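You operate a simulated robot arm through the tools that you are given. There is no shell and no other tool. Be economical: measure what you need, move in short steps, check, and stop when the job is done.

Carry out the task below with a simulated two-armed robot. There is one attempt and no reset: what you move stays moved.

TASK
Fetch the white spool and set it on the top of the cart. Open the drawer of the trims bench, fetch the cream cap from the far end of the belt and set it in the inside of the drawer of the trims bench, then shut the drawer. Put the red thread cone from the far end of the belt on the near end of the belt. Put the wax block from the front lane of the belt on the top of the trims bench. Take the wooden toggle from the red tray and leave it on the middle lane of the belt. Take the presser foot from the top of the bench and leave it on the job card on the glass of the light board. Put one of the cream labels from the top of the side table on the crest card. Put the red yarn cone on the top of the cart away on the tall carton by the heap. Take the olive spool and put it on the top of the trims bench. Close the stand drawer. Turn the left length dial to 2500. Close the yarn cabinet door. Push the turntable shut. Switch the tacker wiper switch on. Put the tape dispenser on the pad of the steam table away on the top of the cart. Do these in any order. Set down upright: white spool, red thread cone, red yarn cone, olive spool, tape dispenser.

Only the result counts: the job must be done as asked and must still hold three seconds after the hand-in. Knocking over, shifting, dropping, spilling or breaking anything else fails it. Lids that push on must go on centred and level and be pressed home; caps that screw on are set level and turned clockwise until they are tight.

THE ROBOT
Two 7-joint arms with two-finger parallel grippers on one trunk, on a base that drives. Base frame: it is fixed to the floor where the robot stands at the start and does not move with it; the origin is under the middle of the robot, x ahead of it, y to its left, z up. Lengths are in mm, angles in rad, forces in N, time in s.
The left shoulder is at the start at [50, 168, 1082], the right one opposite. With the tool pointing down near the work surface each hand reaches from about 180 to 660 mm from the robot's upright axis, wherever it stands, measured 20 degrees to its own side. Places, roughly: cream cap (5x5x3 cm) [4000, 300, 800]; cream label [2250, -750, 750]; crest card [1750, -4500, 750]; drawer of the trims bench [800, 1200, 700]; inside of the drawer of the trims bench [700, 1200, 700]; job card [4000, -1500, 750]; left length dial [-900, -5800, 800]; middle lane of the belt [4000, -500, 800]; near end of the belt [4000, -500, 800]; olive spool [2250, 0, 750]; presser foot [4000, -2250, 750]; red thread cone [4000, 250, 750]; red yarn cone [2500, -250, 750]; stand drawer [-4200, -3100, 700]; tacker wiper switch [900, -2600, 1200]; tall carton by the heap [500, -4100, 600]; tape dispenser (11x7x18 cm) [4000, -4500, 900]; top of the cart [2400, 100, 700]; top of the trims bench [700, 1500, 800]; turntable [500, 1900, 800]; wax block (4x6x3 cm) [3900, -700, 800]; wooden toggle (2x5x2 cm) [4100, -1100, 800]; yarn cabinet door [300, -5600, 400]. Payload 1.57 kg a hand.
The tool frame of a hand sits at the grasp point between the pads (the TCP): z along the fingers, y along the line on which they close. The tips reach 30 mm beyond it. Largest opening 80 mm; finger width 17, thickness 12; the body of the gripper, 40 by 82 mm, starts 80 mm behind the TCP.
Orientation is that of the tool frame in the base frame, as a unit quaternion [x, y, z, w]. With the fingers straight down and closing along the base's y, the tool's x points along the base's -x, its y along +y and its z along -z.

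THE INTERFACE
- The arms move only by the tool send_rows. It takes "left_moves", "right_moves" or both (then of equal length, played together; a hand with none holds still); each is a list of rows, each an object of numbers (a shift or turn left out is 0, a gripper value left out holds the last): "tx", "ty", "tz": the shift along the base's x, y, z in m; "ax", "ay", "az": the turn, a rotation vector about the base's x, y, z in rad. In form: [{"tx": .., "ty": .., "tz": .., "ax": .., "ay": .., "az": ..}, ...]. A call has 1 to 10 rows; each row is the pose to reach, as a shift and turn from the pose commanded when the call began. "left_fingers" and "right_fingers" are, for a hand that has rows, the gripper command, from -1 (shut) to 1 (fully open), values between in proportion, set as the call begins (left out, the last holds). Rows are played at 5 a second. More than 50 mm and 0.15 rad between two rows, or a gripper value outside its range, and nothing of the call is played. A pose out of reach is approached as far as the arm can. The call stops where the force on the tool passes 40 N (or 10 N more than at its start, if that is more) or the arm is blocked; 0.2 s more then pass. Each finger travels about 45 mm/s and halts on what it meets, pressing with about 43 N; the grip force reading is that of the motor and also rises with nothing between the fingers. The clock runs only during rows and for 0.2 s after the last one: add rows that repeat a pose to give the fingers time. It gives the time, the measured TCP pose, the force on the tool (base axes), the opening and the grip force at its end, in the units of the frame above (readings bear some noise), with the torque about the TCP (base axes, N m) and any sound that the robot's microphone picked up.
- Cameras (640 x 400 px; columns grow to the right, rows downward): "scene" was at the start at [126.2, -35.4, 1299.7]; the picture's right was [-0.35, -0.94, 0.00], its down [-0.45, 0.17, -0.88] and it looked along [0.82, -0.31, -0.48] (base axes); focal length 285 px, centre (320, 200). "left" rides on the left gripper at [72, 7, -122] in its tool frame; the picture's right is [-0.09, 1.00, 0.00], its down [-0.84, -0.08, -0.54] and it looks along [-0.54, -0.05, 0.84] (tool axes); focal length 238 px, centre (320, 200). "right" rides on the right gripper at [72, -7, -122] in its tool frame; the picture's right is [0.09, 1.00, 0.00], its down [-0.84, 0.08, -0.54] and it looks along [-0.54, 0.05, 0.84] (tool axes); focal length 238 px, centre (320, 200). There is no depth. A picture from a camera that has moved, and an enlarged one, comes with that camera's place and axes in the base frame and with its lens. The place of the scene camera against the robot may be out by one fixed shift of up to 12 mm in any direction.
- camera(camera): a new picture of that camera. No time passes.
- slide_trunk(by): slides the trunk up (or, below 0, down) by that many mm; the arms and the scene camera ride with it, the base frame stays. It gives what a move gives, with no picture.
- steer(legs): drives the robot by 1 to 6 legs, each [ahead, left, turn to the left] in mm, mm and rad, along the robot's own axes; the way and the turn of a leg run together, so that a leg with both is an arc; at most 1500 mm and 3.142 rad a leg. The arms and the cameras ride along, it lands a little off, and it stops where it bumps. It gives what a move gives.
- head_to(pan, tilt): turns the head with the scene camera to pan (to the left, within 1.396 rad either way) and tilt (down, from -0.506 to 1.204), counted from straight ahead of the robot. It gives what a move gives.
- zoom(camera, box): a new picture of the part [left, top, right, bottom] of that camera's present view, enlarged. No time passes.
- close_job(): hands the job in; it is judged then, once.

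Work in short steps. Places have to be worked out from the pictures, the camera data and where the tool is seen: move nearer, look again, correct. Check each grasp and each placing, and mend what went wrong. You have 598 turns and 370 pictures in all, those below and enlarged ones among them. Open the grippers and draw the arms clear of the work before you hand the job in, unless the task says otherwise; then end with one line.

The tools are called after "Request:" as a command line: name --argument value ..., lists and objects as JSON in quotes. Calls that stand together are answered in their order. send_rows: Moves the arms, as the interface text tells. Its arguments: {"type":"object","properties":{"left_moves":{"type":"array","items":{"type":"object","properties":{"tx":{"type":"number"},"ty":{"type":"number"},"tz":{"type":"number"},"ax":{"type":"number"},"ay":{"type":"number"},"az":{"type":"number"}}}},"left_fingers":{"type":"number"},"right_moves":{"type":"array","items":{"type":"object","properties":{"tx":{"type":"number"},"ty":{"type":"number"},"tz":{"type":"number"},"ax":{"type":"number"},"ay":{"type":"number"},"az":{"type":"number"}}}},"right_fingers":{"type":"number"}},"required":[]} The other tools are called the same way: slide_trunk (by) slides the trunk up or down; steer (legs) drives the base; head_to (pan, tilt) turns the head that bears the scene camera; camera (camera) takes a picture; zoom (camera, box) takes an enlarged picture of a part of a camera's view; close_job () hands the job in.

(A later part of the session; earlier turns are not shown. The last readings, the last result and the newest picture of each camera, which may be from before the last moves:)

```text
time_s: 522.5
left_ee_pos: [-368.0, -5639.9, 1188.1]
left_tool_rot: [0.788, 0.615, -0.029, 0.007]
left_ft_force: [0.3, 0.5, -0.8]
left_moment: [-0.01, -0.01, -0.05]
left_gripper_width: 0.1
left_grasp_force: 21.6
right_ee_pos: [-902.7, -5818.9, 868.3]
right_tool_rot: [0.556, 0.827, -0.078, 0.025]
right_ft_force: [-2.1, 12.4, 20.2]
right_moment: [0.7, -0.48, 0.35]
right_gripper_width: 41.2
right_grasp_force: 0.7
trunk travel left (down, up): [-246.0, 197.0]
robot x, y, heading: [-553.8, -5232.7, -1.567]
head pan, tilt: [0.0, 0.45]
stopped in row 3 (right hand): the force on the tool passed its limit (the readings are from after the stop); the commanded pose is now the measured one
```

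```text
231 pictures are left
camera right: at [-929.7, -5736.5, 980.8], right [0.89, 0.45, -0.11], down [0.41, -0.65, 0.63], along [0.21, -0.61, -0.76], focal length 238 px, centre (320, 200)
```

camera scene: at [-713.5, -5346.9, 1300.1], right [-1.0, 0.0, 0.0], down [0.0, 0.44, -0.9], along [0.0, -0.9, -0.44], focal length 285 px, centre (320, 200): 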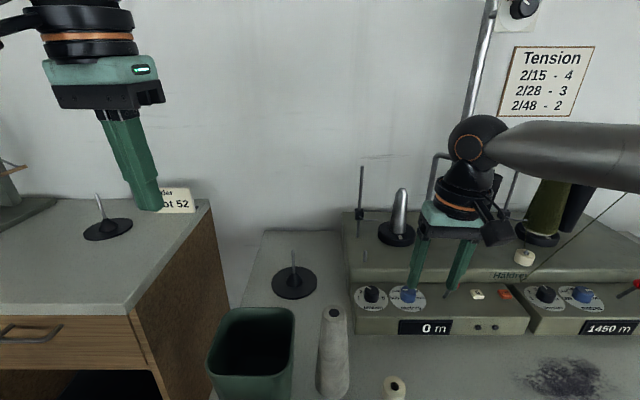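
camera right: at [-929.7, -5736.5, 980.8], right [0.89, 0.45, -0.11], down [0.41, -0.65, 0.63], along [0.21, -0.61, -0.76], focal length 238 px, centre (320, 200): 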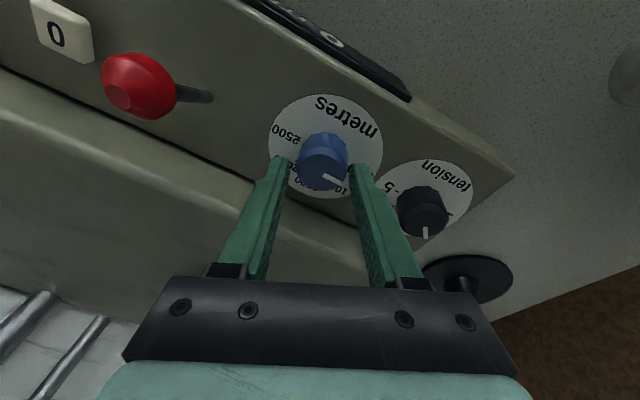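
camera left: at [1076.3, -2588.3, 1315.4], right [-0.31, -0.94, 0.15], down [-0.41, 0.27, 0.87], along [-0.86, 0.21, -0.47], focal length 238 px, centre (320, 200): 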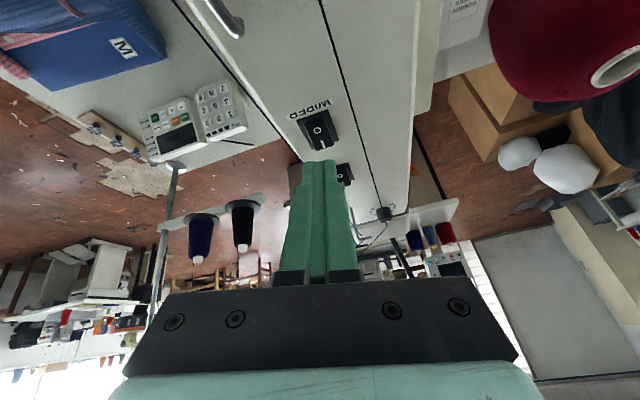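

The finger rests on the deck edge. I'll grip the knob with the pads' far part instead (TCP 8 mm toward me), yaw +0.6, swinging the TCP round the knob axis.

Request:
send_rows --right_moves '[{"tz": 0.03}, {"tz": 0.04, "tx": -0.002, "ty": 0.004, "az": 0.1}, {"tz": 0.04, "tx": -0.004, "ty": 0.0065, "az": 0.22}, {"tz": 0.015, "tx": -0.004, "ty": 0.0065, "az": 0.22}, {"tz": 0.0, "tx": -0.004, "ty": 0.0065, "az": 0.22}, {"tz": -0.008, "tx": -0.004, "ty": 0.0065, "az": 0.22}]'

Request:
camera --camera "right"

```text
time_s: 524.0
left_ee_pos: [-368.9, -5640.4, 1188.0]
left_tool_rot: [0.788, 0.615, -0.031, 0.006]
left_ft_force: [-0.3, 0.5, 0.7]
left_moment: [0.01, -0.02, 0.03]
left_gripper_width: 0.1
left_grasp_force: 20.4
right_ee_pos: [-907.9, -5813.7, 869.3]
right_tool_rot: [0.464, 0.882, -0.08, 0.036]
right_ft_force: [-1.7, 12.2, 22.8]
right_moment: [0.94, -0.39, 0.36]
right_gripper_width: 43.2
right_grasp_force: 1.8
trunk travel left (down, up): [-246.0, 197.0]
robot x, y, heading: [-558.2, -5234.2, -1.571]
head pan, tilt: [0.0, 0.45]
stopped in row 6 (right hand): the force on the tool passed its limit (the readings are from after the stop); the commanded pose is now the measured one
```

```text
230 pictures are left
camera right: at [-952.4, -5739.4, 980.4], right [0.77, 0.63, -0.12], down [0.55, -0.54, 0.64], along [0.34, -0.55, -0.76], focal length 238 px, centre (320, 200)
```

right: 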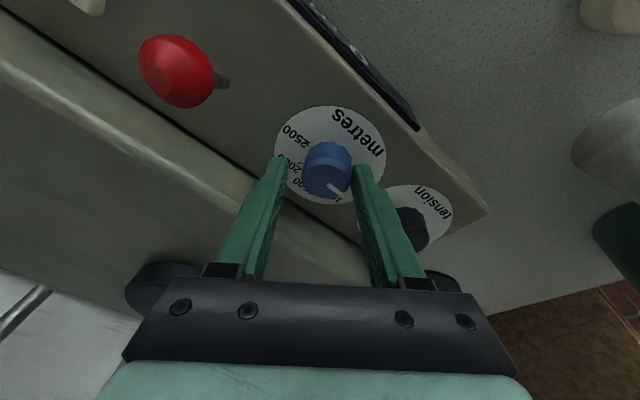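

Still on the deck; I use smaller strokes (±0.33 rad) with a slightly larger offset.

Request:
send_rows --right_moves '[{"tz": 0.02}, {"tz": 0.02, "tx": 0.0015, "ty": 0.002, "az": -0.14}, {"tz": 0.02, "tx": 0.0026, "ty": 0.0033, "az": -0.272}, {"tz": 0.0, "tx": 0.0026, "ty": 0.0033, "az": -0.272}, {"tz": -0.01, "tx": 0.0026, "ty": 0.0033, "az": -0.272}]'

Request:
camera --camera "right"

```text
time_s: 525.2
left_ee_pos: [-368.8, -5639.9, 1187.3]
left_tool_rot: [0.788, 0.614, -0.029, 0.006]
left_ft_force: [-1.0, 0.3, 0.9]
left_moment: [-0.01, 0.0, -0.02]
left_gripper_width: 0.0
left_grasp_force: 21.3
right_ee_pos: [-906.3, -5812.4, 869.4]
right_tool_rot: [0.579, 0.81, -0.086, 0.029]
right_ft_force: [-2.6, 16.4, 23.5]
right_moment: [0.81, -0.54, 0.48]
right_gripper_width: 41.1
right_grasp_force: 0.5
trunk travel left (down, up): [-246.0, 197.0]
robot x, y, heading: [-556.0, -5236.7, -1.571]
head pan, tilt: [0.0, 0.45]
stopped in row 5 (right hand): the force on the tool passed its limit (the readings are from after the stop); the commanded pose is now the measured one
```

```text
229 pictures are left
camera right: at [-928.3, -5727.3, 979.2], right [0.91, 0.4, -0.12], down [0.37, -0.66, 0.65], along [0.18, -0.63, -0.75], focal length 238 px, centre (320, 200)
```

right: 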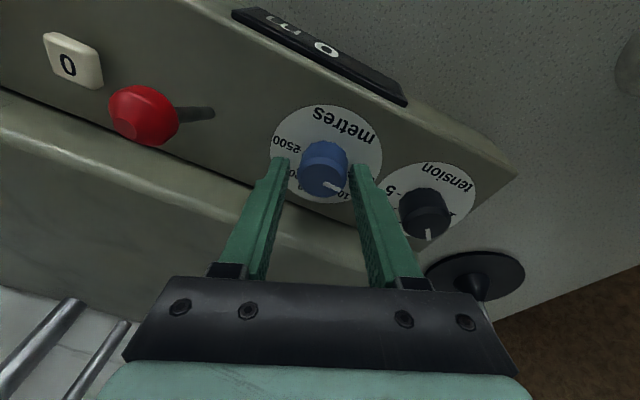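

Re-triangulated: knob top (-904, -5809, 871), panel z≈842 — I was 25 mm too low and 11 mm too far. I rise and realign with yaw +0.55.

Request:
send_rows --right_moves '[{"tz": 0.03}, {"tz": 0.045, "tx": -0.001, "ty": 0.005, "az": 0.1, "ax": 0.04, "ay": -0.02}, {"tz": 0.045, "tx": -0.002, "ty": 0.0104, "az": 0.2, "ax": 0.09, "ay": -0.05}]' --right_fingers 0.1

Request:
camera --camera "right"

```text
time_s: 526.0
left_ee_pos: [-368.6, -5642.8, 1186.6]
left_tool_rot: [0.788, 0.615, -0.029, 0.007]
left_ft_force: [0.7, 0.0, -0.2]
left_moment: [-0.03, 0.01, 0.0]
left_gripper_width: 0.0
left_grasp_force: 21.2
right_ee_pos: [-907.6, -5805.7, 908.2]
right_tool_rot: [0.497, 0.867, -0.032, 0.031]
right_ft_force: [0.4, -0.6, 1.1]
right_moment: [0.02, -0.01, 0.03]
right_gripper_width: 44.1
right_grasp_force: 0.0
trunk travel left (down, up): [-246.0, 197.0]
robot x, y, heading: [-554.1, -5235.6, -1.57]
head pan, tilt: [0.0, 0.45]
```

```text
228 pictures are left
camera right: at [-951.2, -5736.7, 1024.6], right [0.81, 0.58, -0.03], down [0.48, -0.63, 0.61], along [0.33, -0.51, -0.79], focal length 238 px, centre (320, 200)
```

right: 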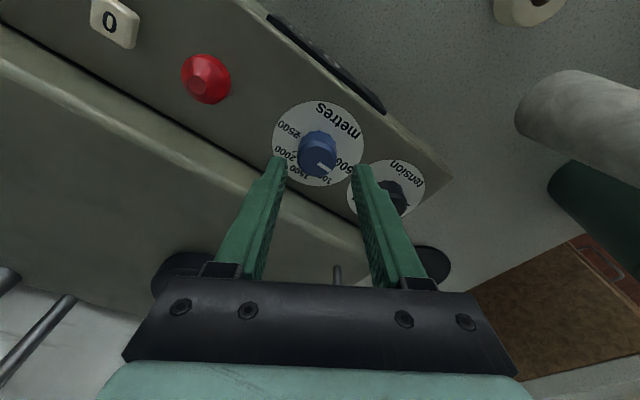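

K ≈ (-907, -5808). Small shift, descend to 877 and close.

Request:
send_rows --right_moves '[{"tx": -0.003, "ty": 0.004, "tz": -0.015}, {"tx": -0.003, "ty": 0.004, "tz": -0.031}]'

Request:
send_rows --right_moves '[{"tz": 0}, {"tz": 0}, {"tz": 0}]' --right_fingers -1

Request:
camera --camera "right"

```text
time_s: 526.6
left_ee_pos: [-369.7, -5643.3, 1185.8]
left_tool_rot: [0.788, 0.615, -0.029, 0.006]
left_ft_force: [0.2, -0.2, -0.7]
left_moment: [-0.02, -0.03, 0.0]
left_gripper_width: 0.0
left_grasp_force: 21.5
right_ee_pos: [-910.4, -5801.9, 877.7]
right_tool_rot: [0.498, 0.866, -0.03, 0.031]
right_ft_force: [-0.2, -0.5, -0.5]
right_moment: [0.01, -0.01, -0.01]
right_gripper_width: 44.2
right_grasp_force: 0.0
trunk travel left (down, up): [-246.0, 197.0]
robot x, y, heading: [-556.0, -5234.5, -1.569]
head pan, tilt: [0.0, 0.45]
```

```text
time_s: 527.4
left_ee_pos: [-370.2, -5642.4, 1186.6]
left_tool_rot: [0.788, 0.615, -0.028, 0.005]
left_ft_force: [0.4, -0.3, 0.9]
left_moment: [-0.02, -0.02, 0.0]
left_gripper_width: 0.0
left_grasp_force: 21.6
right_ee_pos: [-911.9, -5802.8, 877.2]
right_tool_rot: [0.499, 0.865, -0.032, 0.031]
right_ft_force: [-6.8, -5.3, -0.1]
right_moment: [-0.09, 0.32, -0.11]
right_gripper_width: 30.7
right_grasp_force: 33.0
trunk travel left (down, up): [-246.0, 197.0]
robot x, y, heading: [-553.7, -5231.4, -1.574]
head pan, tilt: [0.0, 0.45]
```

```text
227 pictures are left
camera right: at [-955.3, -5733.7, 993.2], right [0.82, 0.58, -0.03], down [0.47, -0.64, 0.61], along [0.33, -0.51, -0.79], focal length 238 px, centre (320, 200)
```

right: 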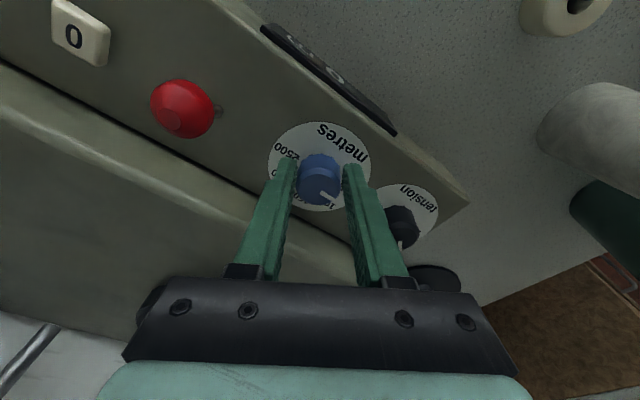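

Gripped (30.7 mm). I turn clockwise 1.1 rad about the knob axis.

Request:
send_rows --right_moves '[{"az": -0.11, "tx": 0.0008, "ty": 0.0004}, {"az": -0.22, "tx": 0.0016, "ty": 0.0008}, {"az": -0.33, "tx": 0.0024, "ty": 0.001}, {"az": -0.44, "tx": 0.0033, "ty": 0.0011}, {"az": -0.55, "tx": 0.0042, "ty": 0.0012}, {"az": -0.66, "tx": 0.0051, "ty": 0.0011}, {"az": -0.77, "tx": 0.0059, "ty": 0.001}, {"az": -0.88, "tx": 0.0068, "ty": 0.0008}, {"az": -0.99, "tx": 0.0076, "ty": 0.0004}, {"az": -1.1, "tx": 0.0084}]'

Request:
camera --camera "right"

```text
time_s: 529.6
left_ee_pos: [-368.2, -5643.8, 1186.7]
left_tool_rot: [0.788, 0.615, -0.029, 0.004]
left_ft_force: [-0.2, -0.2, -0.3]
left_moment: [-0.04, 0.0, 0.0]
left_gripper_width: 0.1
left_grasp_force: 21.7
right_ee_pos: [-898.5, -5803.7, 877.6]
right_tool_rot: [0.877, 0.478, -0.042, 0.012]
right_ft_force: [14.1, -11.6, -4.6]
right_moment: [-0.23, -0.47, 0.24]
right_gripper_width: 30.7
right_grasp_force: 40.0
trunk travel left (down, up): [-246.0, 197.0]
robot x, y, heading: [-556.7, -5238.3, -1.572]
head pan, tilt: [0.0, 0.45]
```

```text
226 pictures are left
camera right: at [-857.5, -5732.7, 993.4], right [0.89, -0.46, -0.03], down [-0.35, -0.71, 0.61], along [-0.3, -0.53, -0.79], focal length 238 px, centre (320, 200)
```

right: 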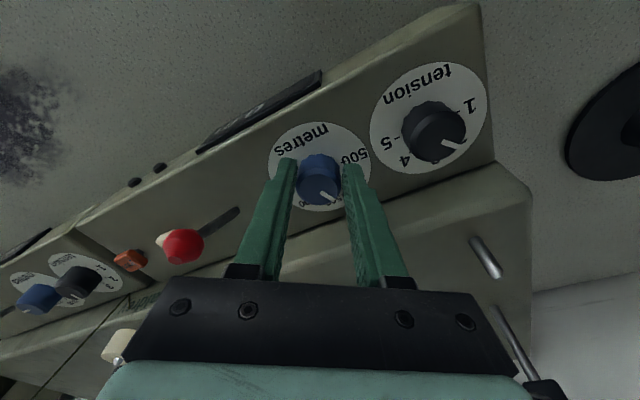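

The knob follows. Now regrip strokes: open, swing back, close, turn again — twice.

Request:
send_rows --right_moves '[{"tz": 0}, {"tz": 0}, {"az": 0.1375, "tx": -0.001, "ty": 0.0005}, {"az": 0.275, "tx": -0.002, "ty": 0.0009}, {"az": 0.4125, "tx": -0.003, "ty": 0.0011}, {"az": 0.55, "tx": -0.0042, "ty": 0.0012}, {"az": 0.6875, "tx": -0.0053, "ty": 0.0011}, {"az": 0.825, "tx": -0.0064, "ty": 0.0009}, {"az": 0.9625, "tx": -0.0074, "ty": 0.0005}, {"az": 1.1, "tx": -0.0084}]' --right_fingers 0.1

Request:
send_rows --right_moves '[{"tz": 0}, {"tz": 0}, {"tz": 0}]' --right_fingers -1

Request:
send_rows --right_moves '[{"az": -0.11, "tx": 0.0008, "ty": 0.0004}, {"az": -0.22, "tx": 0.0016, "ty": 0.0008}, {"az": -0.33, "tx": 0.0024, "ty": 0.001}, {"az": -0.44, "tx": 0.0033, "ty": 0.0011}, {"az": -0.55, "tx": 0.0042, "ty": 0.0012}, {"az": -0.66, "tx": 0.0051, "ty": 0.0011}, {"az": -0.77, "tx": 0.0059, "ty": 0.001}, {"az": -0.88, "tx": 0.0068, "ty": 0.0008}, {"az": -0.99, "tx": 0.0076, "ty": 0.0004}, {"az": -1.1, "tx": 0.0084}]'

Request:
camera --camera "right"

```text
time_s: 531.8
left_ee_pos: [-369.4, -5642.7, 1187.7]
left_tool_rot: [0.788, 0.615, -0.028, 0.005]
left_ft_force: [0.5, 0.2, -1.0]
left_moment: [0.02, 0.0, 0.03]
left_gripper_width: 0.1
left_grasp_force: 21.7
right_ee_pos: [-911.0, -5803.1, 878.5]
right_tool_rot: [0.497, 0.867, -0.03, 0.03]
right_ft_force: [0.4, 0.0, -0.5]
right_moment: [0.01, -0.04, 0.0]
right_gripper_width: 44.1
right_grasp_force: 0.1
trunk travel left (down, up): [-246.0, 197.0]
robot x, y, heading: [-553.9, -5232.9, -1.572]
head pan, tilt: [0.0, 0.45]
```

```text
time_s: 532.6
left_ee_pos: [-370.1, -5641.9, 1187.5]
left_tool_rot: [0.788, 0.615, -0.028, 0.006]
left_ft_force: [-0.3, -0.1, -0.5]
left_moment: [0.01, 0.0, -0.01]
left_gripper_width: 0.0
left_grasp_force: 21.0
right_ee_pos: [-911.8, -5801.7, 877.6]
right_tool_rot: [0.498, 0.866, -0.033, 0.031]
right_ft_force: [-7.3, -4.1, 0.6]
right_moment: [-0.03, 0.44, -0.13]
right_gripper_width: 31.1
right_grasp_force: 33.4
trunk travel left (down, up): [-246.0, 197.0]
robot x, y, heading: [-554.6, -5232.6, -1.575]
head pan, tilt: [0.0, 0.45]
```

```text
time_s: 534.8
left_ee_pos: [-367.7, -5643.7, 1186.4]
left_tool_rot: [0.788, 0.615, -0.029, 0.004]
left_ft_force: [0.2, 0.5, -0.6]
left_moment: [0.0, 0.03, 0.0]
left_gripper_width: 0.1
left_grasp_force: 21.7
right_ee_pos: [-898.7, -5803.8, 876.6]
right_tool_rot: [0.878, 0.478, -0.042, 0.012]
right_ft_force: [10.3, -11.0, -1.2]
right_moment: [-0.95, 0.11, 0.16]
right_gripper_width: 30.7
right_grasp_force: 39.9
trunk travel left (down, up): [-246.0, 197.0]
robot x, y, heading: [-556.2, -5232.7, -1.572]
head pan, tilt: [0.0, 0.45]
```

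```text
225 pictures are left
camera right: at [-857.1, -5731.9, 993.7], right [0.89, -0.46, -0.03], down [-0.35, -0.71, 0.61], along [-0.3, -0.53, -0.79], focal length 238 px, centre (320, 200)
```

right: 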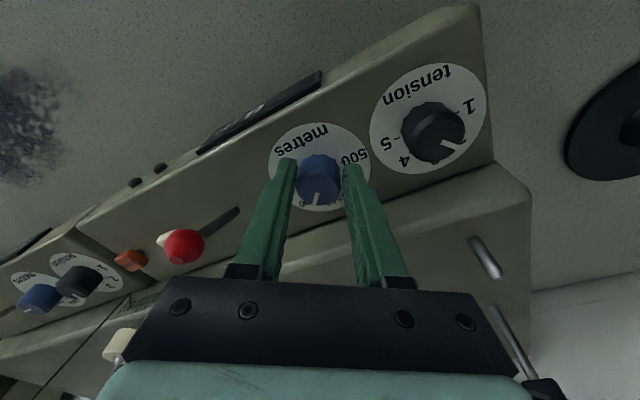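

Pointer has turned ≈2.1 rad. One more stroke of ~0.95, then check.

Request:
send_rows --right_moves '[{"tz": 0}, {"tz": 0}, {"az": 0.1375, "tx": -0.001, "ty": 0.0005}, {"az": 0.275, "tx": -0.002, "ty": 0.0009}, {"az": 0.4125, "tx": -0.003, "ty": 0.0011}, {"az": 0.55, "tx": -0.0042, "ty": 0.0012}, {"az": 0.6875, "tx": -0.0053, "ty": 0.0011}, {"az": 0.825, "tx": -0.0064, "ty": 0.0009}, {"az": 0.9625, "tx": -0.0074, "ty": 0.0005}, {"az": 1.1, "tx": -0.0084}]' --right_fingers 0.1

Request:
send_rows --right_moves '[{"tz": 0}, {"tz": 0}, {"tz": 0}]' --right_fingers -1

Request:
send_rows --right_moves '[{"az": -0.11, "tx": 0.0008, "ty": 0.0004}, {"az": -0.22, "tx": 0.0016, "ty": 0.0008}, {"az": -0.33, "tx": 0.0024, "ty": 0.001}, {"az": -0.44, "tx": 0.0033, "ty": 0.0011}, {"az": -0.55, "tx": 0.0042, "ty": 0.0012}, {"az": -0.66, "tx": 0.0051, "ty": 0.0011}, {"az": -0.77, "tx": 0.0059, "ty": 0.001}, {"az": -0.88, "tx": 0.0068, "ty": 0.0008}]'

Request:
zoom --camera "right" --box '[255, 110, 385, 220]'

```text
time_s: 537.0
left_ee_pos: [-369.3, -5642.1, 1187.0]
left_tool_rot: [0.788, 0.614, -0.029, 0.006]
left_ft_force: [-1.0, -0.5, 0.7]
left_moment: [0.0, 0.01, 0.01]
left_gripper_width: 0.0
left_grasp_force: 21.8
right_ee_pos: [-910.7, -5802.2, 876.7]
right_tool_rot: [0.497, 0.867, -0.031, 0.031]
right_ft_force: [-0.2, 0.6, 0.6]
right_moment: [0.01, -0.01, -0.02]
right_gripper_width: 44.0
right_grasp_force: 0.1
trunk travel left (down, up): [-246.0, 197.0]
robot x, y, heading: [-553.4, -5236.4, -1.574]
head pan, tilt: [0.0, 0.45]
```

```text
time_s: 537.8
left_ee_pos: [-370.1, -5643.9, 1185.9]
left_tool_rot: [0.788, 0.615, -0.028, 0.005]
left_ft_force: [0.4, 0.6, 0.1]
left_moment: [0.0, 0.01, 0.01]
left_gripper_width: 0.0
left_grasp_force: 20.6
right_ee_pos: [-911.4, -5802.4, 876.6]
right_tool_rot: [0.499, 0.865, -0.032, 0.031]
right_ft_force: [-7.7, -3.7, 1.1]
right_moment: [0.03, 0.36, -0.11]
right_gripper_width: 30.8
right_grasp_force: 33.2
trunk travel left (down, up): [-246.0, 197.0]
robot x, y, heading: [-554.4, -5233.3, -1.57]
head pan, tilt: [0.0, 0.45]
```

```text
time_s: 539.6
left_ee_pos: [-368.1, -5643.1, 1187.9]
left_tool_rot: [0.789, 0.614, -0.028, 0.005]
left_ft_force: [0.0, 0.3, 0.1]
left_moment: [-0.01, 0.0, -0.01]
left_gripper_width: 0.0
left_grasp_force: 21.6
right_ee_pos: [-900.5, -5801.2, 876.5]
right_tool_rot: [0.819, 0.572, -0.04, 0.016]
right_ft_force: [9.6, -2.6, -3.5]
right_moment: [-0.37, -0.32, 0.47]
right_gripper_width: 30.5
right_grasp_force: 39.3
trunk travel left (down, up): [-246.0, 197.0]
robot x, y, heading: [-555.9, -5233.9, -1.571]
head pan, tilt: [0.0, 0.45]
```

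```text
3.64 times, centred on (320, 165) of right
camera zoom: at [-876.1, -5723.3, 993.2], right [0.97, -0.26, -0.03], down [-0.19, -0.77, 0.61], along [-0.18, -0.58, -0.79], focal length 867 px, centre (320, 327)
```

zoom: 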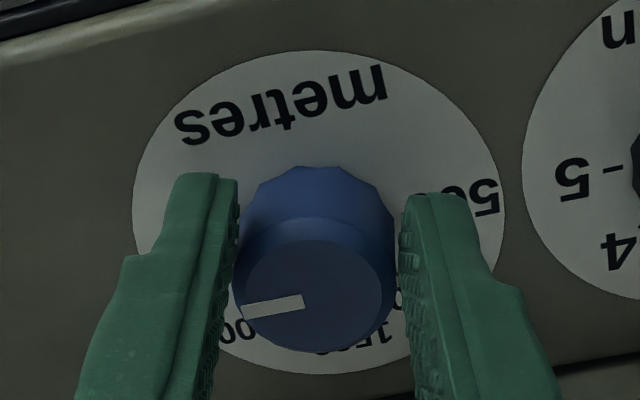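

Pointer looks within ~2° of the 2500 tick. I release, lift and view it squarely.

Request:
send_rows --right_moves '[{"tz": 0}, {"tz": 0}, {"tz": 0.03}, {"tz": 0.06}, {"tz": 0.08, "ty": 0.015, "az": 0.1}, {"tz": 0.08, "ty": 0.03, "az": 0.24}, {"tz": 0.08, "ty": 0.04, "az": 0.37}]' --right_fingers 0.5

Request:
zoom --camera "right" --box '[275, 120, 375, 200]'

```text
time_s: 541.2
left_ee_pos: [-369.3, -5641.2, 1187.5]
left_tool_rot: [0.788, 0.615, -0.028, 0.006]
left_ft_force: [-0.7, -0.1, -0.9]
left_moment: [0.0, -0.04, 0.0]
left_gripper_width: 0.2
left_grasp_force: 21.3
right_ee_pos: [-903.6, -5761.1, 957.4]
right_tool_rot: [0.699, 0.714, -0.037, 0.023]
right_ft_force: [-0.2, -0.4, 0.3]
right_moment: [0.01, 0.0, -0.02]
right_gripper_width: 60.0
right_grasp_force: 0.0
trunk travel left (down, up): [-246.0, 197.0]
robot x, y, heading: [-555.8, -5235.5, -1.571]
head pan, tilt: [0.0, 0.45]
```

```text
5.00 times, centred on (325, 160) of right
camera zoom: at [-908.7, -5678.8, 1073.2], right [0.99, 0.11, -0.03], down [0.11, -0.79, 0.61], along [0.04, -0.61, -0.79], focal length 1192 px, centre (295, 400)
```

zoom: 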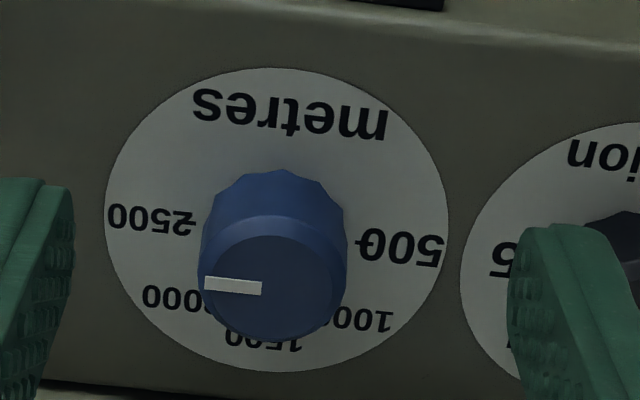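

Pointer is parallel to the 500–2500 tick line and points at 2500: done. I retract and back away, then look west toward the stand.

Request:
send_rows --right_moves '[{"tz": 0.03, "ty": 0.03}, {"tz": 0.06, "ty": 0.06}, {"tz": 0.09, "ty": 0.09}, {"tz": 0.1, "ty": 0.13}]'

Request:
steer --legs '[[-330, 0, 0], [0, 0, -1.57]]'

Request:
head_to --pan 0 --tilt 0.25

Request:
camera --camera "scene"

```text
time_s: 542.2
left_ee_pos: [-369.1, -5642.0, 1187.7]
left_tool_rot: [0.788, 0.615, -0.029, 0.006]
left_ft_force: [-0.8, 0.9, -0.6]
left_moment: [-0.03, 0.01, 0.02]
left_gripper_width: 0.0
left_grasp_force: 21.0
right_ee_pos: [-903.8, -5630.2, 1057.2]
right_tool_rot: [0.701, 0.712, -0.038, 0.022]
right_ft_force: [-0.5, -0.2, -0.9]
right_moment: [0.03, -0.02, -0.01]
right_gripper_width: 60.2
right_grasp_force: 0.1
trunk travel left (down, up): [-246.0, 197.0]
robot x, y, heading: [-555.6, -5234.4, -1.573]
head pan, tilt: [0.0, 0.45]
```

```text
time_s: 548.2
left_ee_pos: [-961.7, -5094.7, 1187.4]
left_tool_rot: [0.992, -0.12, -0.024, -0.016]
left_ft_force: [-0.8, -0.5, 0.1]
left_moment: [-0.02, -0.01, -0.01]
left_gripper_width: 0.2
left_grasp_force: 21.2
right_ee_pos: [-953.6, -4560.8, 1057.6]
right_tool_rot: [0.999, 0.011, -0.042, -0.011]
right_ft_force: [0.5, 0.2, 1.0]
right_moment: [0.01, 0.03, 0.02]
right_gripper_width: 60.1
right_grasp_force: 0.0
trunk travel left (down, up): [-246.0, 197.0]
robot x, y, heading: [-556.8, -4907.4, -3.135]
head pan, tilt: [0.0, 0.45]
```

```text
time_s: 548.9
left_ee_pos: [-961.6, -5095.1, 1188.2]
left_tool_rot: [0.992, -0.12, -0.025, -0.015]
left_ft_force: [-0.7, 0.1, -0.4]
left_moment: [0.04, 0.0, -0.01]
left_gripper_width: 0.0
left_grasp_force: 21.6
right_ee_pos: [-954.6, -4561.3, 1057.7]
right_tool_rot: [0.999, 0.011, -0.042, -0.01]
right_ft_force: [-0.4, 0.6, -1.0]
right_moment: [-0.01, 0.01, -0.03]
right_gripper_width: 60.2
right_grasp_force: 0.0
trunk travel left (down, up): [-246.0, 197.0]
robot x, y, heading: [-552.6, -4907.3, -3.142]
head pan, tilt: [0.0, 0.25]
```

```text
222 pictures are left
camera scene: at [-687.0, -4911.7, 1318.8], right [-0.01, 1.0, 0.0], down [0.25, 0.0, -0.97], along [-0.97, -0.01, -0.25], focal length 285 px, centre (320, 200)
```

scene: 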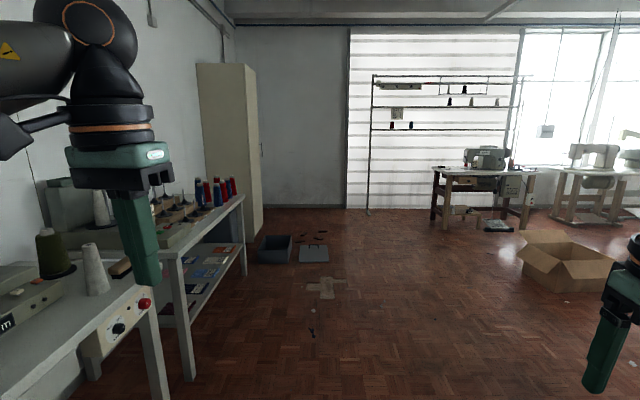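

Request:
zoom --camera "scene" --box '[410, 130, 570, 240]'

```text
3.64 times, centred on (490, 185) of scene
camera zoom: at [-687.0, -4911.7, 1318.8], right [-0.01, 1.0, 0.0], down [0.25, 0.0, -0.97], along [-0.97, -0.01, -0.25], focal length 1035 px, centre (-298, 254)
```

zoom: 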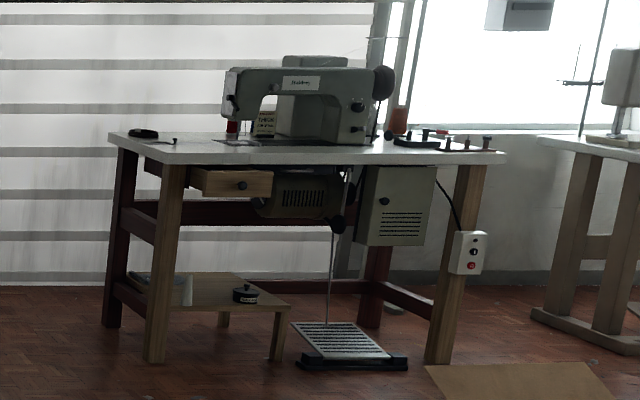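

The stand drawer is the small wooden one with a round knob under the table's left end, at ≈(-4025, -3190, 700). I drive there via y≈-3700.

Request:
steer --legs '[[1500, 0, 0], [550, 0, 0], [0, -1200, 0], [500, 0, 0]]'

Request:
camera --camera "scene"

```text
time_s: 567.4
left_ee_pos: [-3582.9, -3991.4, 1187.6]
left_tool_rot: [0.994, -0.108, -0.025, -0.016]
left_ft_force: [0.7, 0.1, 0.6]
left_moment: [0.0, 0.03, 0.0]
left_gripper_width: 0.4
left_grasp_force: 21.3
right_ee_pos: [-3587.3, -3457.1, 1056.6]
right_tool_rot: [0.999, 0.022, -0.042, -0.01]
right_ft_force: [0.5, 0.1, 0.0]
right_moment: [0.01, -0.02, -0.03]
right_gripper_width: 59.9
right_grasp_force: 0.1
trunk travel left (down, up): [-246.0, 197.0]
robot x, y, heading: [-3183.1, -3792.9, -3.116]
head pan, tilt: [0.0, 0.25]
```

```text
220 pictures are left
camera scene: at [-3313.3, -3802.3, 1318.8], right [-0.03, 1.0, 0.0], down [0.25, 0.01, -0.97], along [-0.97, -0.03, -0.25], focal length 285 px, centre (320, 200)
```

scene: 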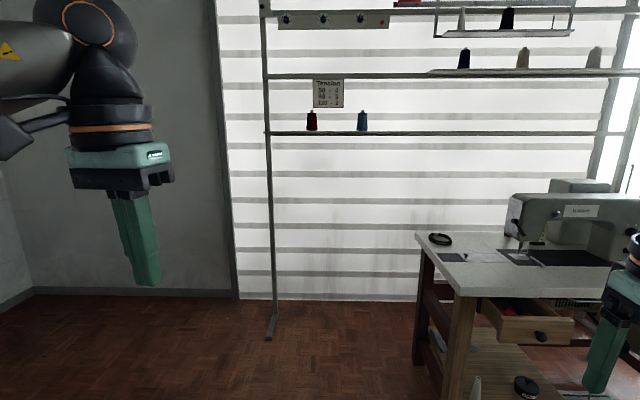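

The open drawer's knob is at ≈(-4072, -3151, 700). Before moving in, I check the cardboard box to the right.

Request:
steer --legs '[[0, 0, -0.026], [420, 0, 0]]'

Request:
head_to --pan -0.9 --tilt 0.6

Request:
camera --camera "scene"

```text
time_s: 570.4
left_ee_pos: [-4004.7, -3978.3, 1185.9]
left_tool_rot: [0.992, -0.124, -0.024, -0.017]
left_ft_force: [-0.2, -0.3, 0.0]
left_moment: [-0.01, -0.01, 0.0]
left_gripper_width: 0.0
left_grasp_force: 21.2
right_ee_pos: [-3991.5, -3444.0, 1057.8]
right_tool_rot: [0.999, 0.006, -0.042, -0.011]
right_ft_force: [-0.2, -0.1, 0.1]
right_moment: [-0.01, 0.01, -0.01]
right_gripper_width: 60.2
right_grasp_force: 0.0
trunk travel left (down, up): [-246.0, 197.0]
robot x, y, heading: [-3598.3, -3796.3, 3.133]
head pan, tilt: [0.0, 0.25]
```

```text
time_s: 571.5
left_ee_pos: [-4003.5, -3978.3, 1187.5]
left_tool_rot: [0.992, -0.123, -0.024, -0.016]
left_ft_force: [0.1, 0.2, 0.3]
left_moment: [-0.01, 0.01, -0.01]
left_gripper_width: 0.0
left_grasp_force: 21.1
right_ee_pos: [-3991.0, -3444.7, 1057.8]
right_tool_rot: [0.999, 0.006, -0.043, -0.011]
right_ft_force: [0.4, 0.3, 0.0]
right_moment: [0.01, 0.01, 0.03]
right_gripper_width: 60.1
right_grasp_force: 0.1
trunk travel left (down, up): [-246.0, 197.0]
robot x, y, heading: [-3595.7, -3792.4, 3.135]
head pan, tilt: [-0.901, 0.6]
```

```text
219 pictures are left
camera scene: at [-3688.6, -3728.8, 1286.7], right [0.79, 0.62, 0.0], down [0.35, -0.44, -0.83], along [-0.51, 0.65, -0.56], focal length 285 px, centre (320, 200)
```

scene: 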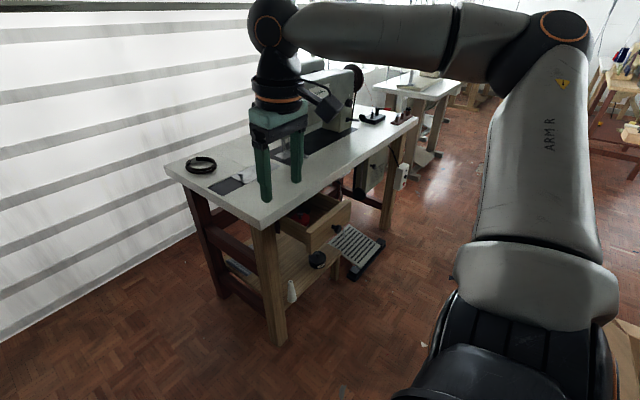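

Clear: the box is well behind. I strafe right 455, lower the trunk and bring the closed right hand in front of the knob.

Request:
steer --legs '[[0, -455, 0]]'

Request:
slide_trunk --by -150

Request:
send_rows --right_moves '[{"tx": 0.02, "ty": -0.04}, {"tx": 0.03, "ty": -0.08}, {"tx": 0.04, "ty": -0.12}, {"tx": 0.04, "ty": -0.155, "tz": -0.02}, {"tx": 0.04, "ty": -0.155, "tz": -0.06}]' --right_fingers -1

Request:
head_to --pan -0.3 --tilt 0.6

Request:
camera --camera "scene"

Request:
camera --camera "right"

```text
time_s: 574.2
left_ee_pos: [-4002.1, -3528.3, 1187.1]
left_tool_rot: [0.991, -0.128, -0.024, -0.016]
left_ft_force: [0.6, -0.4, -0.3]
left_moment: [0.02, 0.01, -0.03]
left_gripper_width: 0.0
left_grasp_force: 21.9
right_ee_pos: [-3984.2, -2994.4, 1057.1]
right_tool_rot: [0.999, 0.002, -0.043, -0.011]
right_ft_force: [-0.1, -0.2, 0.5]
right_moment: [0.01, 0.0, 0.03]
right_gripper_width: 60.1
right_grasp_force: 0.1
trunk travel left (down, up): [-246.0, 197.0]
robot x, y, heading: [-3592.7, -3348.9, 3.128]
head pan, tilt: [-0.901, 0.6]
```

```text
time_s: 576.0
left_ee_pos: [-4002.3, -3528.3, 1036.4]
left_tool_rot: [0.991, -0.128, -0.024, -0.017]
left_ft_force: [0.2, 0.4, -0.2]
left_moment: [-0.03, -0.02, 0.0]
left_gripper_width: 0.0
left_grasp_force: 21.7
right_ee_pos: [-3985.2, -2995.4, 907.1]
right_tool_rot: [0.999, 0.003, -0.043, -0.012]
right_ft_force: [-0.3, -0.2, 0.3]
right_moment: [-0.01, 0.0, 0.01]
right_gripper_width: 59.9
right_grasp_force: 0.1
trunk travel left (down, up): [-96.0, 347.0]
robot x, y, heading: [-3592.2, -3348.2, 3.13]
head pan, tilt: [-0.901, 0.6]
```

```text
time_s: 577.2
left_ee_pos: [-4001.7, -3527.2, 1036.1]
left_tool_rot: [0.991, -0.128, -0.024, -0.018]
left_ft_force: [0.4, -0.4, -0.2]
left_moment: [0.02, 0.0, -0.02]
left_gripper_width: 0.0
left_grasp_force: 21.6
right_ee_pos: [-3945.3, -3150.5, 847.5]
right_tool_rot: [0.999, 0.003, -0.044, -0.011]
right_ft_force: [-0.6, -0.4, -0.5]
right_moment: [0.04, -0.02, 0.03]
right_gripper_width: 0.0
right_grasp_force: 21.2
trunk travel left (down, up): [-96.0, 347.0]
robot x, y, heading: [-3592.4, -3344.9, 3.127]
head pan, tilt: [-0.901, 0.6]
```

```text
time_s: 578.2
left_ee_pos: [-4002.2, -3528.0, 1036.6]
left_tool_rot: [0.991, -0.128, -0.024, -0.016]
left_ft_force: [-0.1, -0.5, -0.6]
left_moment: [0.02, 0.03, -0.02]
left_gripper_width: 0.0
left_grasp_force: 21.4
right_ee_pos: [-3945.2, -3149.5, 847.3]
right_tool_rot: [0.999, 0.003, -0.043, -0.011]
right_ft_force: [-0.7, 0.0, 0.1]
right_moment: [0.02, 0.0, 0.05]
right_gripper_width: 0.0
right_grasp_force: 21.5
trunk travel left (down, up): [-96.0, 347.0]
robot x, y, heading: [-3590.4, -3349.0, 3.131]
head pan, tilt: [-0.3, 0.6]
```

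```text
218 pictures are left
camera scene: at [-3714.6, -3324.5, 1136.6], right [0.31, 0.95, 0.0], down [0.54, -0.17, -0.83], along [-0.79, 0.25, -0.56], focal length 285 px, centre (320, 200)
```

scene: 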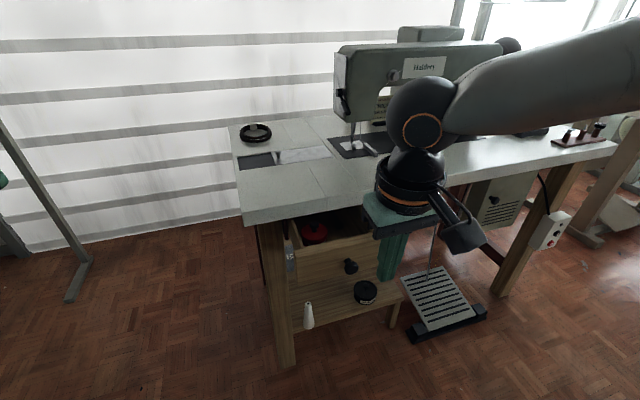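

```text
217 pictures are left
camera right: at [-3862.5, -3145.5, 963.1], right [0.1, -0.99, -0.03], down [-0.79, -0.09, 0.61], along [-0.61, -0.03, -0.79], focal length 238 px, centre (320, 200)
```

right: 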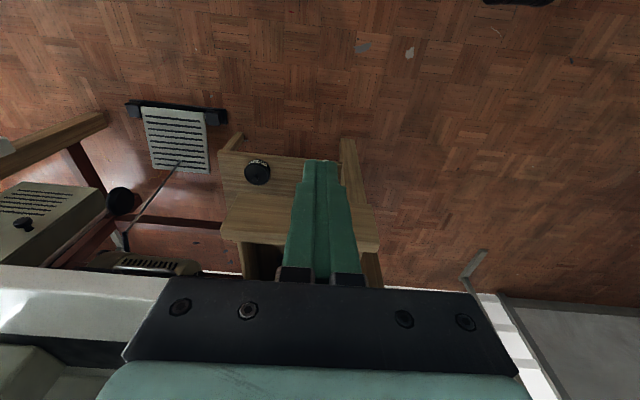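

The hand is lined up with the knob. I lower to z≈712, then push toward -x.

Request:
send_rows --right_moves '[{"ty": 0.007, "tz": -0.045}, {"ty": 0.007, "tz": -0.09}, {"ty": 0.007, "tz": -0.135}, {"ty": 0.007, "tz": -0.135, "tx": -0.04}, {"ty": 0.007, "tz": -0.135, "tx": -0.07}]'

Request:
camera --camera "scene"

```text
time_s: 579.4
left_ee_pos: [-4001.4, -3528.5, 1037.2]
left_tool_rot: [0.991, -0.128, -0.025, -0.017]
left_ft_force: [-0.8, 0.4, -0.7]
left_moment: [-0.03, -0.03, -0.01]
left_gripper_width: 0.2
left_grasp_force: 21.3
right_ee_pos: [-4015.5, -3144.5, 710.8]
right_tool_rot: [0.999, 0.002, -0.042, -0.011]
right_ft_force: [0.1, 1.4, 0.2]
right_moment: [0.0, 0.04, -0.04]
right_gripper_width: 0.0
right_grasp_force: 21.1
trunk travel left (down, up): [-96.0, 347.0]
robot x, y, heading: [-3592.1, -3347.3, 3.131]
head pan, tilt: [-0.3, 0.6]
```

```text
216 pictures are left
camera scene: at [-3714.7, -3324.5, 1136.6], right [0.31, 0.95, 0.0], down [0.54, -0.17, -0.82], along [-0.79, 0.25, -0.57], focal length 285 px, centre (320, 200)
```

scene: 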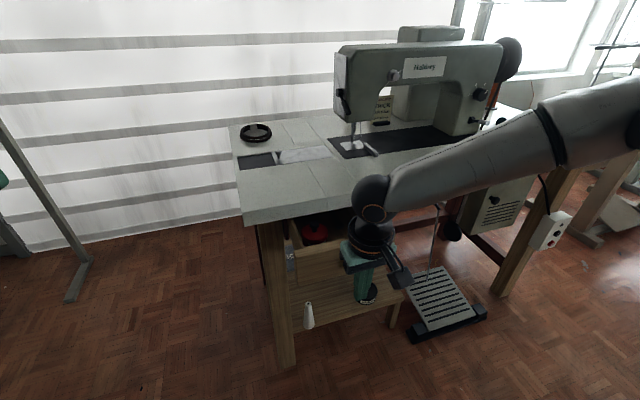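

Now I push by driving forward gently.

Request:
steer --legs '[[90, 0, 0]]'

Request:
camera --camera "scene"

```text
time_s: 580.5
left_ee_pos: [-4090.9, -3526.5, 1036.3]
left_tool_rot: [0.991, -0.127, -0.024, -0.018]
left_ft_force: [-0.7, -0.6, 0.0]
left_moment: [0.0, -0.01, -0.01]
left_gripper_width: 0.1
left_grasp_force: 21.3
right_ee_pos: [-4104.8, -3142.7, 712.7]
right_tool_rot: [0.999, 0.002, -0.043, -0.01]
right_ft_force: [-1.0, -0.5, -0.2]
right_moment: [0.01, -0.02, 0.0]
right_gripper_width: 0.1
right_grasp_force: 21.4
trunk travel left (down, up): [-96.0, 347.0]
robot x, y, heading: [-3678.0, -3343.3, 3.127]
head pan, tilt: [-0.3, 0.6]
```

```text
215 pictures are left
camera scene: at [-3804.8, -3323.4, 1136.6], right [0.31, 0.95, 0.0], down [0.54, -0.17, -0.82], along [-0.79, 0.25, -0.57], focal length 285 px, centre (320, 200)
```

scene: 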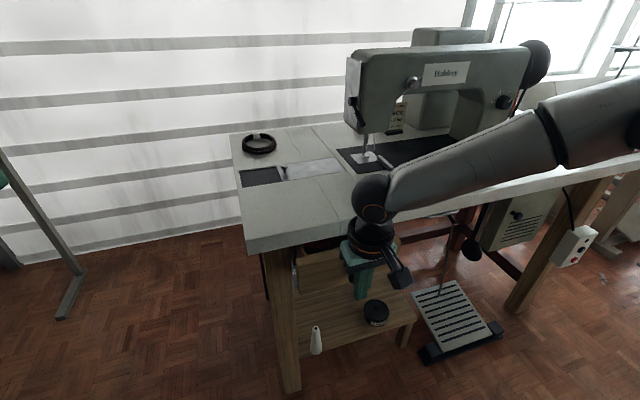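

Moving in. Another 50 mm, feeling for the end.

Request:
steer --legs '[[50, 0, 0]]'

Request:
zoom --camera "scene" --box '[220, 200, 460, 360]'

```text
time_s: 581.4
left_ee_pos: [-4141.4, -3526.9, 1038.0]
left_tool_rot: [0.991, -0.127, -0.023, -0.016]
left_ft_force: [-0.5, -0.3, 0.9]
left_moment: [0.03, 0.02, -0.01]
left_gripper_width: 0.1
left_grasp_force: 20.8
right_ee_pos: [-4154.4, -3142.4, 712.5]
right_tool_rot: [0.999, 0.003, -0.043, -0.012]
right_ft_force: [0.3, -0.3, -0.4]
right_moment: [-0.01, -0.02, -0.05]
right_gripper_width: 0.3
right_grasp_force: 21.3
trunk travel left (down, up): [-96.0, 347.0]
robot x, y, heading: [-3732.5, -3345.3, 3.129]
head pan, tilt: [-0.3, 0.6]
```

```text
2.50 times, centred on (340, 280) of scene
camera zoom: at [-3854.1, -3322.7, 1136.6], right [0.31, 0.95, 0.0], down [0.54, -0.17, -0.82], along [-0.78, 0.25, -0.57], focal length 712 px, centre (270, 0)
```

zoom: 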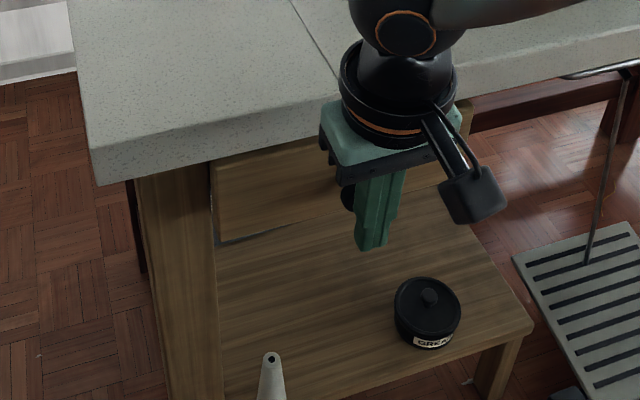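

No resistance yet; I raise the hand 10 mm (to clear the tabletop) and push on in small steps.

Request:
send_rows --right_moves '[{"tz": 0.006}, {"tz": 0.011}]'

Request:
steer --legs '[[20, 0, 0]]'

Request:
zoom --camera "scene" --box '[220, 200, 460, 360]'

```text
time_s: 582.0
left_ee_pos: [-4142.7, -3527.6, 1037.5]
left_tool_rot: [0.991, -0.128, -0.024, -0.017]
left_ft_force: [-0.2, -0.2, 0.3]
left_moment: [0.0, 0.0, -0.04]
left_gripper_width: 0.2
left_grasp_force: 21.5
right_ee_pos: [-4156.3, -3142.1, 723.7]
right_tool_rot: [0.999, 0.002, -0.042, -0.011]
right_ft_force: [0.9, 0.7, -0.3]
right_moment: [0.0, 0.01, 0.02]
right_gripper_width: 0.2
right_grasp_force: 21.7
trunk travel left (down, up): [-96.0, 347.0]
robot x, y, heading: [-3733.4, -3350.1, 3.132]
head pan, tilt: [-0.3, 0.6]
```

```text
time_s: 582.8
left_ee_pos: [-4161.9, -3526.2, 1037.3]
left_tool_rot: [0.991, -0.13, -0.025, -0.016]
left_ft_force: [-0.3, -1.0, -0.2]
left_moment: [0.02, -0.01, -0.01]
left_gripper_width: 0.0
left_grasp_force: 22.0
right_ee_pos: [-4174.7, -3142.0, 723.7]
right_tool_rot: [0.999, 0.003, -0.043, -0.011]
right_ft_force: [-1.1, 0.1, 1.0]
right_moment: [-0.01, -0.02, -0.02]
right_gripper_width: 0.0
right_grasp_force: 21.4
trunk travel left (down, up): [-96.0, 347.0]
robot x, y, heading: [-3752.8, -3344.5, 3.13]
head pan, tilt: [-0.3, 0.6]
```

```text
2.50 times, centred on (340, 280) of scene
camera zoom: at [-3873.9, -3322.4, 1136.6], right [0.31, 0.95, 0.0], down [0.54, -0.17, -0.82], along [-0.78, 0.25, -0.57], focal length 712 px, centre (270, 0)
```

zoom: 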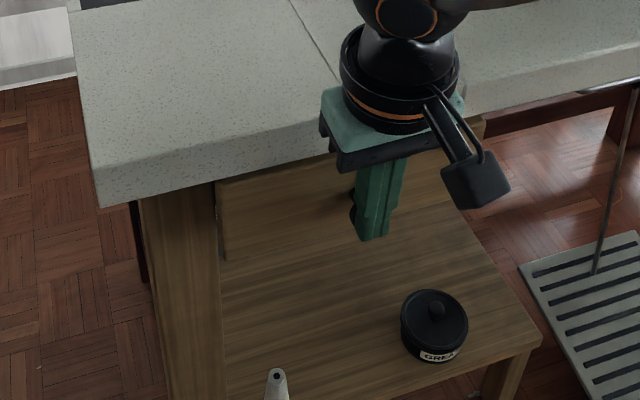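

Still moving freely. Continue in 15 mm steps.

Request:
steer --legs '[[18, 0, 0]]'

Request:
zoom --camera "scene" --box '[220, 200, 460, 360]'

```text
time_s: 583.6
left_ee_pos: [-4180.3, -3524.9, 1036.8]
left_tool_rot: [0.991, -0.13, -0.024, -0.016]
left_ft_force: [0.1, 0.0, -0.1]
left_moment: [-0.01, -0.01, -0.03]
left_gripper_width: 0.0
left_grasp_force: 21.2
right_ee_pos: [-4192.4, -3142.1, 723.9]
right_tool_rot: [0.999, 0.001, -0.043, -0.011]
right_ft_force: [0.6, -0.3, -0.4]
right_moment: [-0.02, 0.01, -0.01]
right_gripper_width: 0.1
right_grasp_force: 21.7
trunk travel left (down, up): [-96.0, 347.0]
robot x, y, heading: [-3770.2, -3346.0, 3.126]
head pan, tilt: [-0.3, 0.6]
```

```text
2.50 times, centred on (340, 280) of scene
camera zoom: at [-3891.9, -3322.2, 1136.6], right [0.31, 0.95, 0.0], down [0.54, -0.17, -0.82], along [-0.78, 0.25, -0.57], focal length 712 px, centre (270, 0)
```

zoom: 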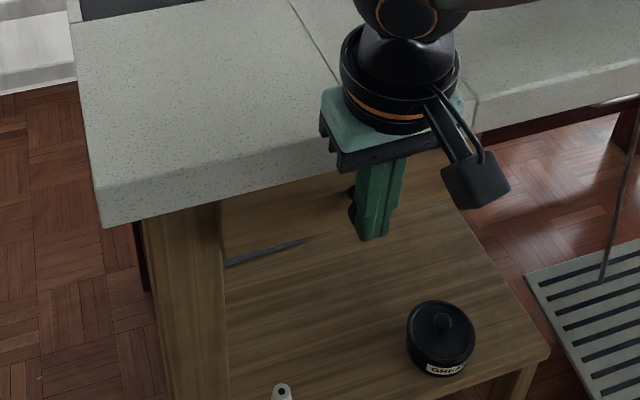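

Request:
camera --camera "right"

```text
211 pictures are left
camera right: at [-4109.9, -3138.2, 839.7], right [0.09, -1.0, -0.03], down [-0.79, -0.09, 0.61], along [-0.61, -0.03, -0.79], focal length 238 px, centre (320, 200)
```

right: 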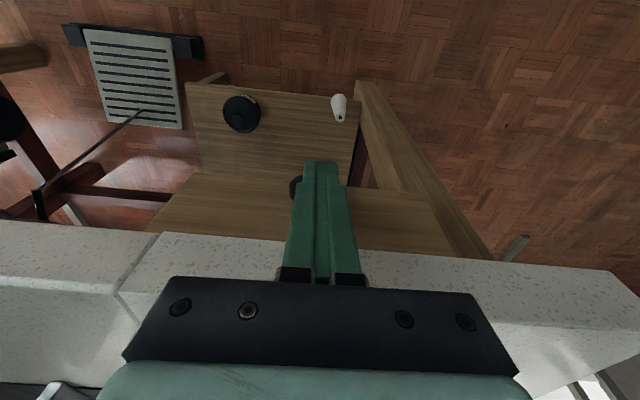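

The finger pushes the knob's edge (knob y≈-3125) and would soon meet the table edge. I back off 25 mm, recentre on the knob and tilt the fingers forward 0.6 rad.

Request:
send_rows --right_moves '[{"tx": 0.025}, {"tx": 0.03, "ty": 0.016, "ay": 0.14}, {"tx": 0.03, "ty": 0.016, "ay": 0.28}, {"tx": 0.03, "ty": 0.016, "ay": 0.42}, {"tx": 0.03, "ty": 0.016, "ay": 0.56}, {"tx": 0.03, "ty": 0.016, "ay": 0.65}]'

Request:
camera --camera "right"

Request:
zoom --camera "scene" --box '[220, 200, 460, 360]'

```text
time_s: 585.0
left_ee_pos: [-4179.8, -3524.2, 1038.6]
left_tool_rot: [0.991, -0.129, -0.025, -0.017]
left_ft_force: [-0.3, -0.1, 0.1]
left_moment: [-0.01, -0.01, -0.05]
left_gripper_width: 0.1
left_grasp_force: 21.4
right_ee_pos: [-4167.3, -3127.4, 723.1]
right_tool_rot: [0.933, -0.002, -0.359, -0.011]
right_ft_force: [0.2, 0.1, 0.2]
right_moment: [-0.02, -0.01, 0.0]
right_gripper_width: 0.0
right_grasp_force: 21.1
right hand out of reach, approached as far as the arm can: row 6
trunk travel left (down, up): [-96.0, 347.0]
robot x, y, heading: [-3767.7, -3345.6, 3.127]
head pan, tilt: [-0.3, 0.6]
```

```text
210 pictures are left
camera right: at [-4032.4, -3122.9, 765.0], right [0.06, -1.0, -0.08], down [-0.26, -0.09, 0.96], along [-0.96, -0.03, -0.26], focal length 238 px, centre (320, 200)
```

right: 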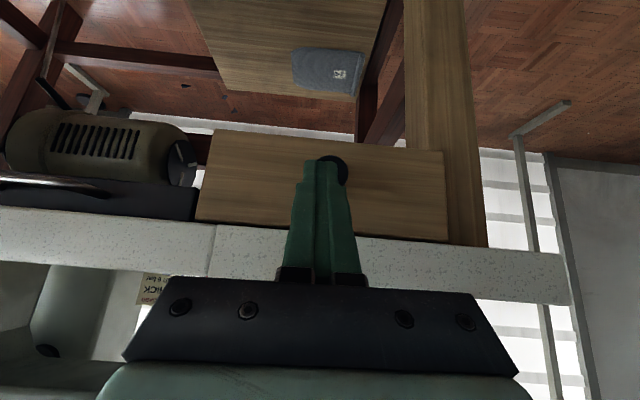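

```text
2.50 times, centred on (340, 280) of scene
camera zoom: at [-3891.8, -3322.3, 1136.7], right [0.31, 0.95, 0.0], down [0.54, -0.17, -0.83], along [-0.78, 0.25, -0.56], focal length 712 px, centre (270, 0)
```

zoom: 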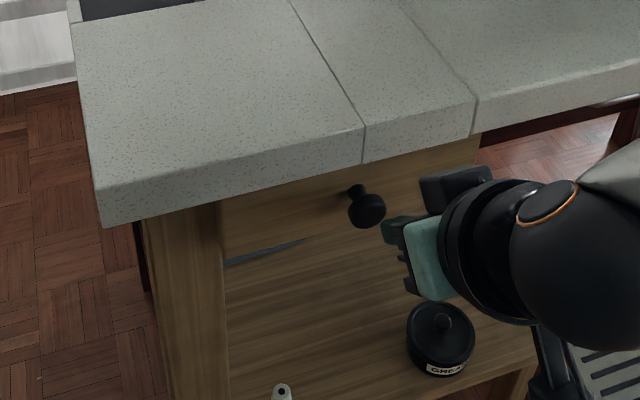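

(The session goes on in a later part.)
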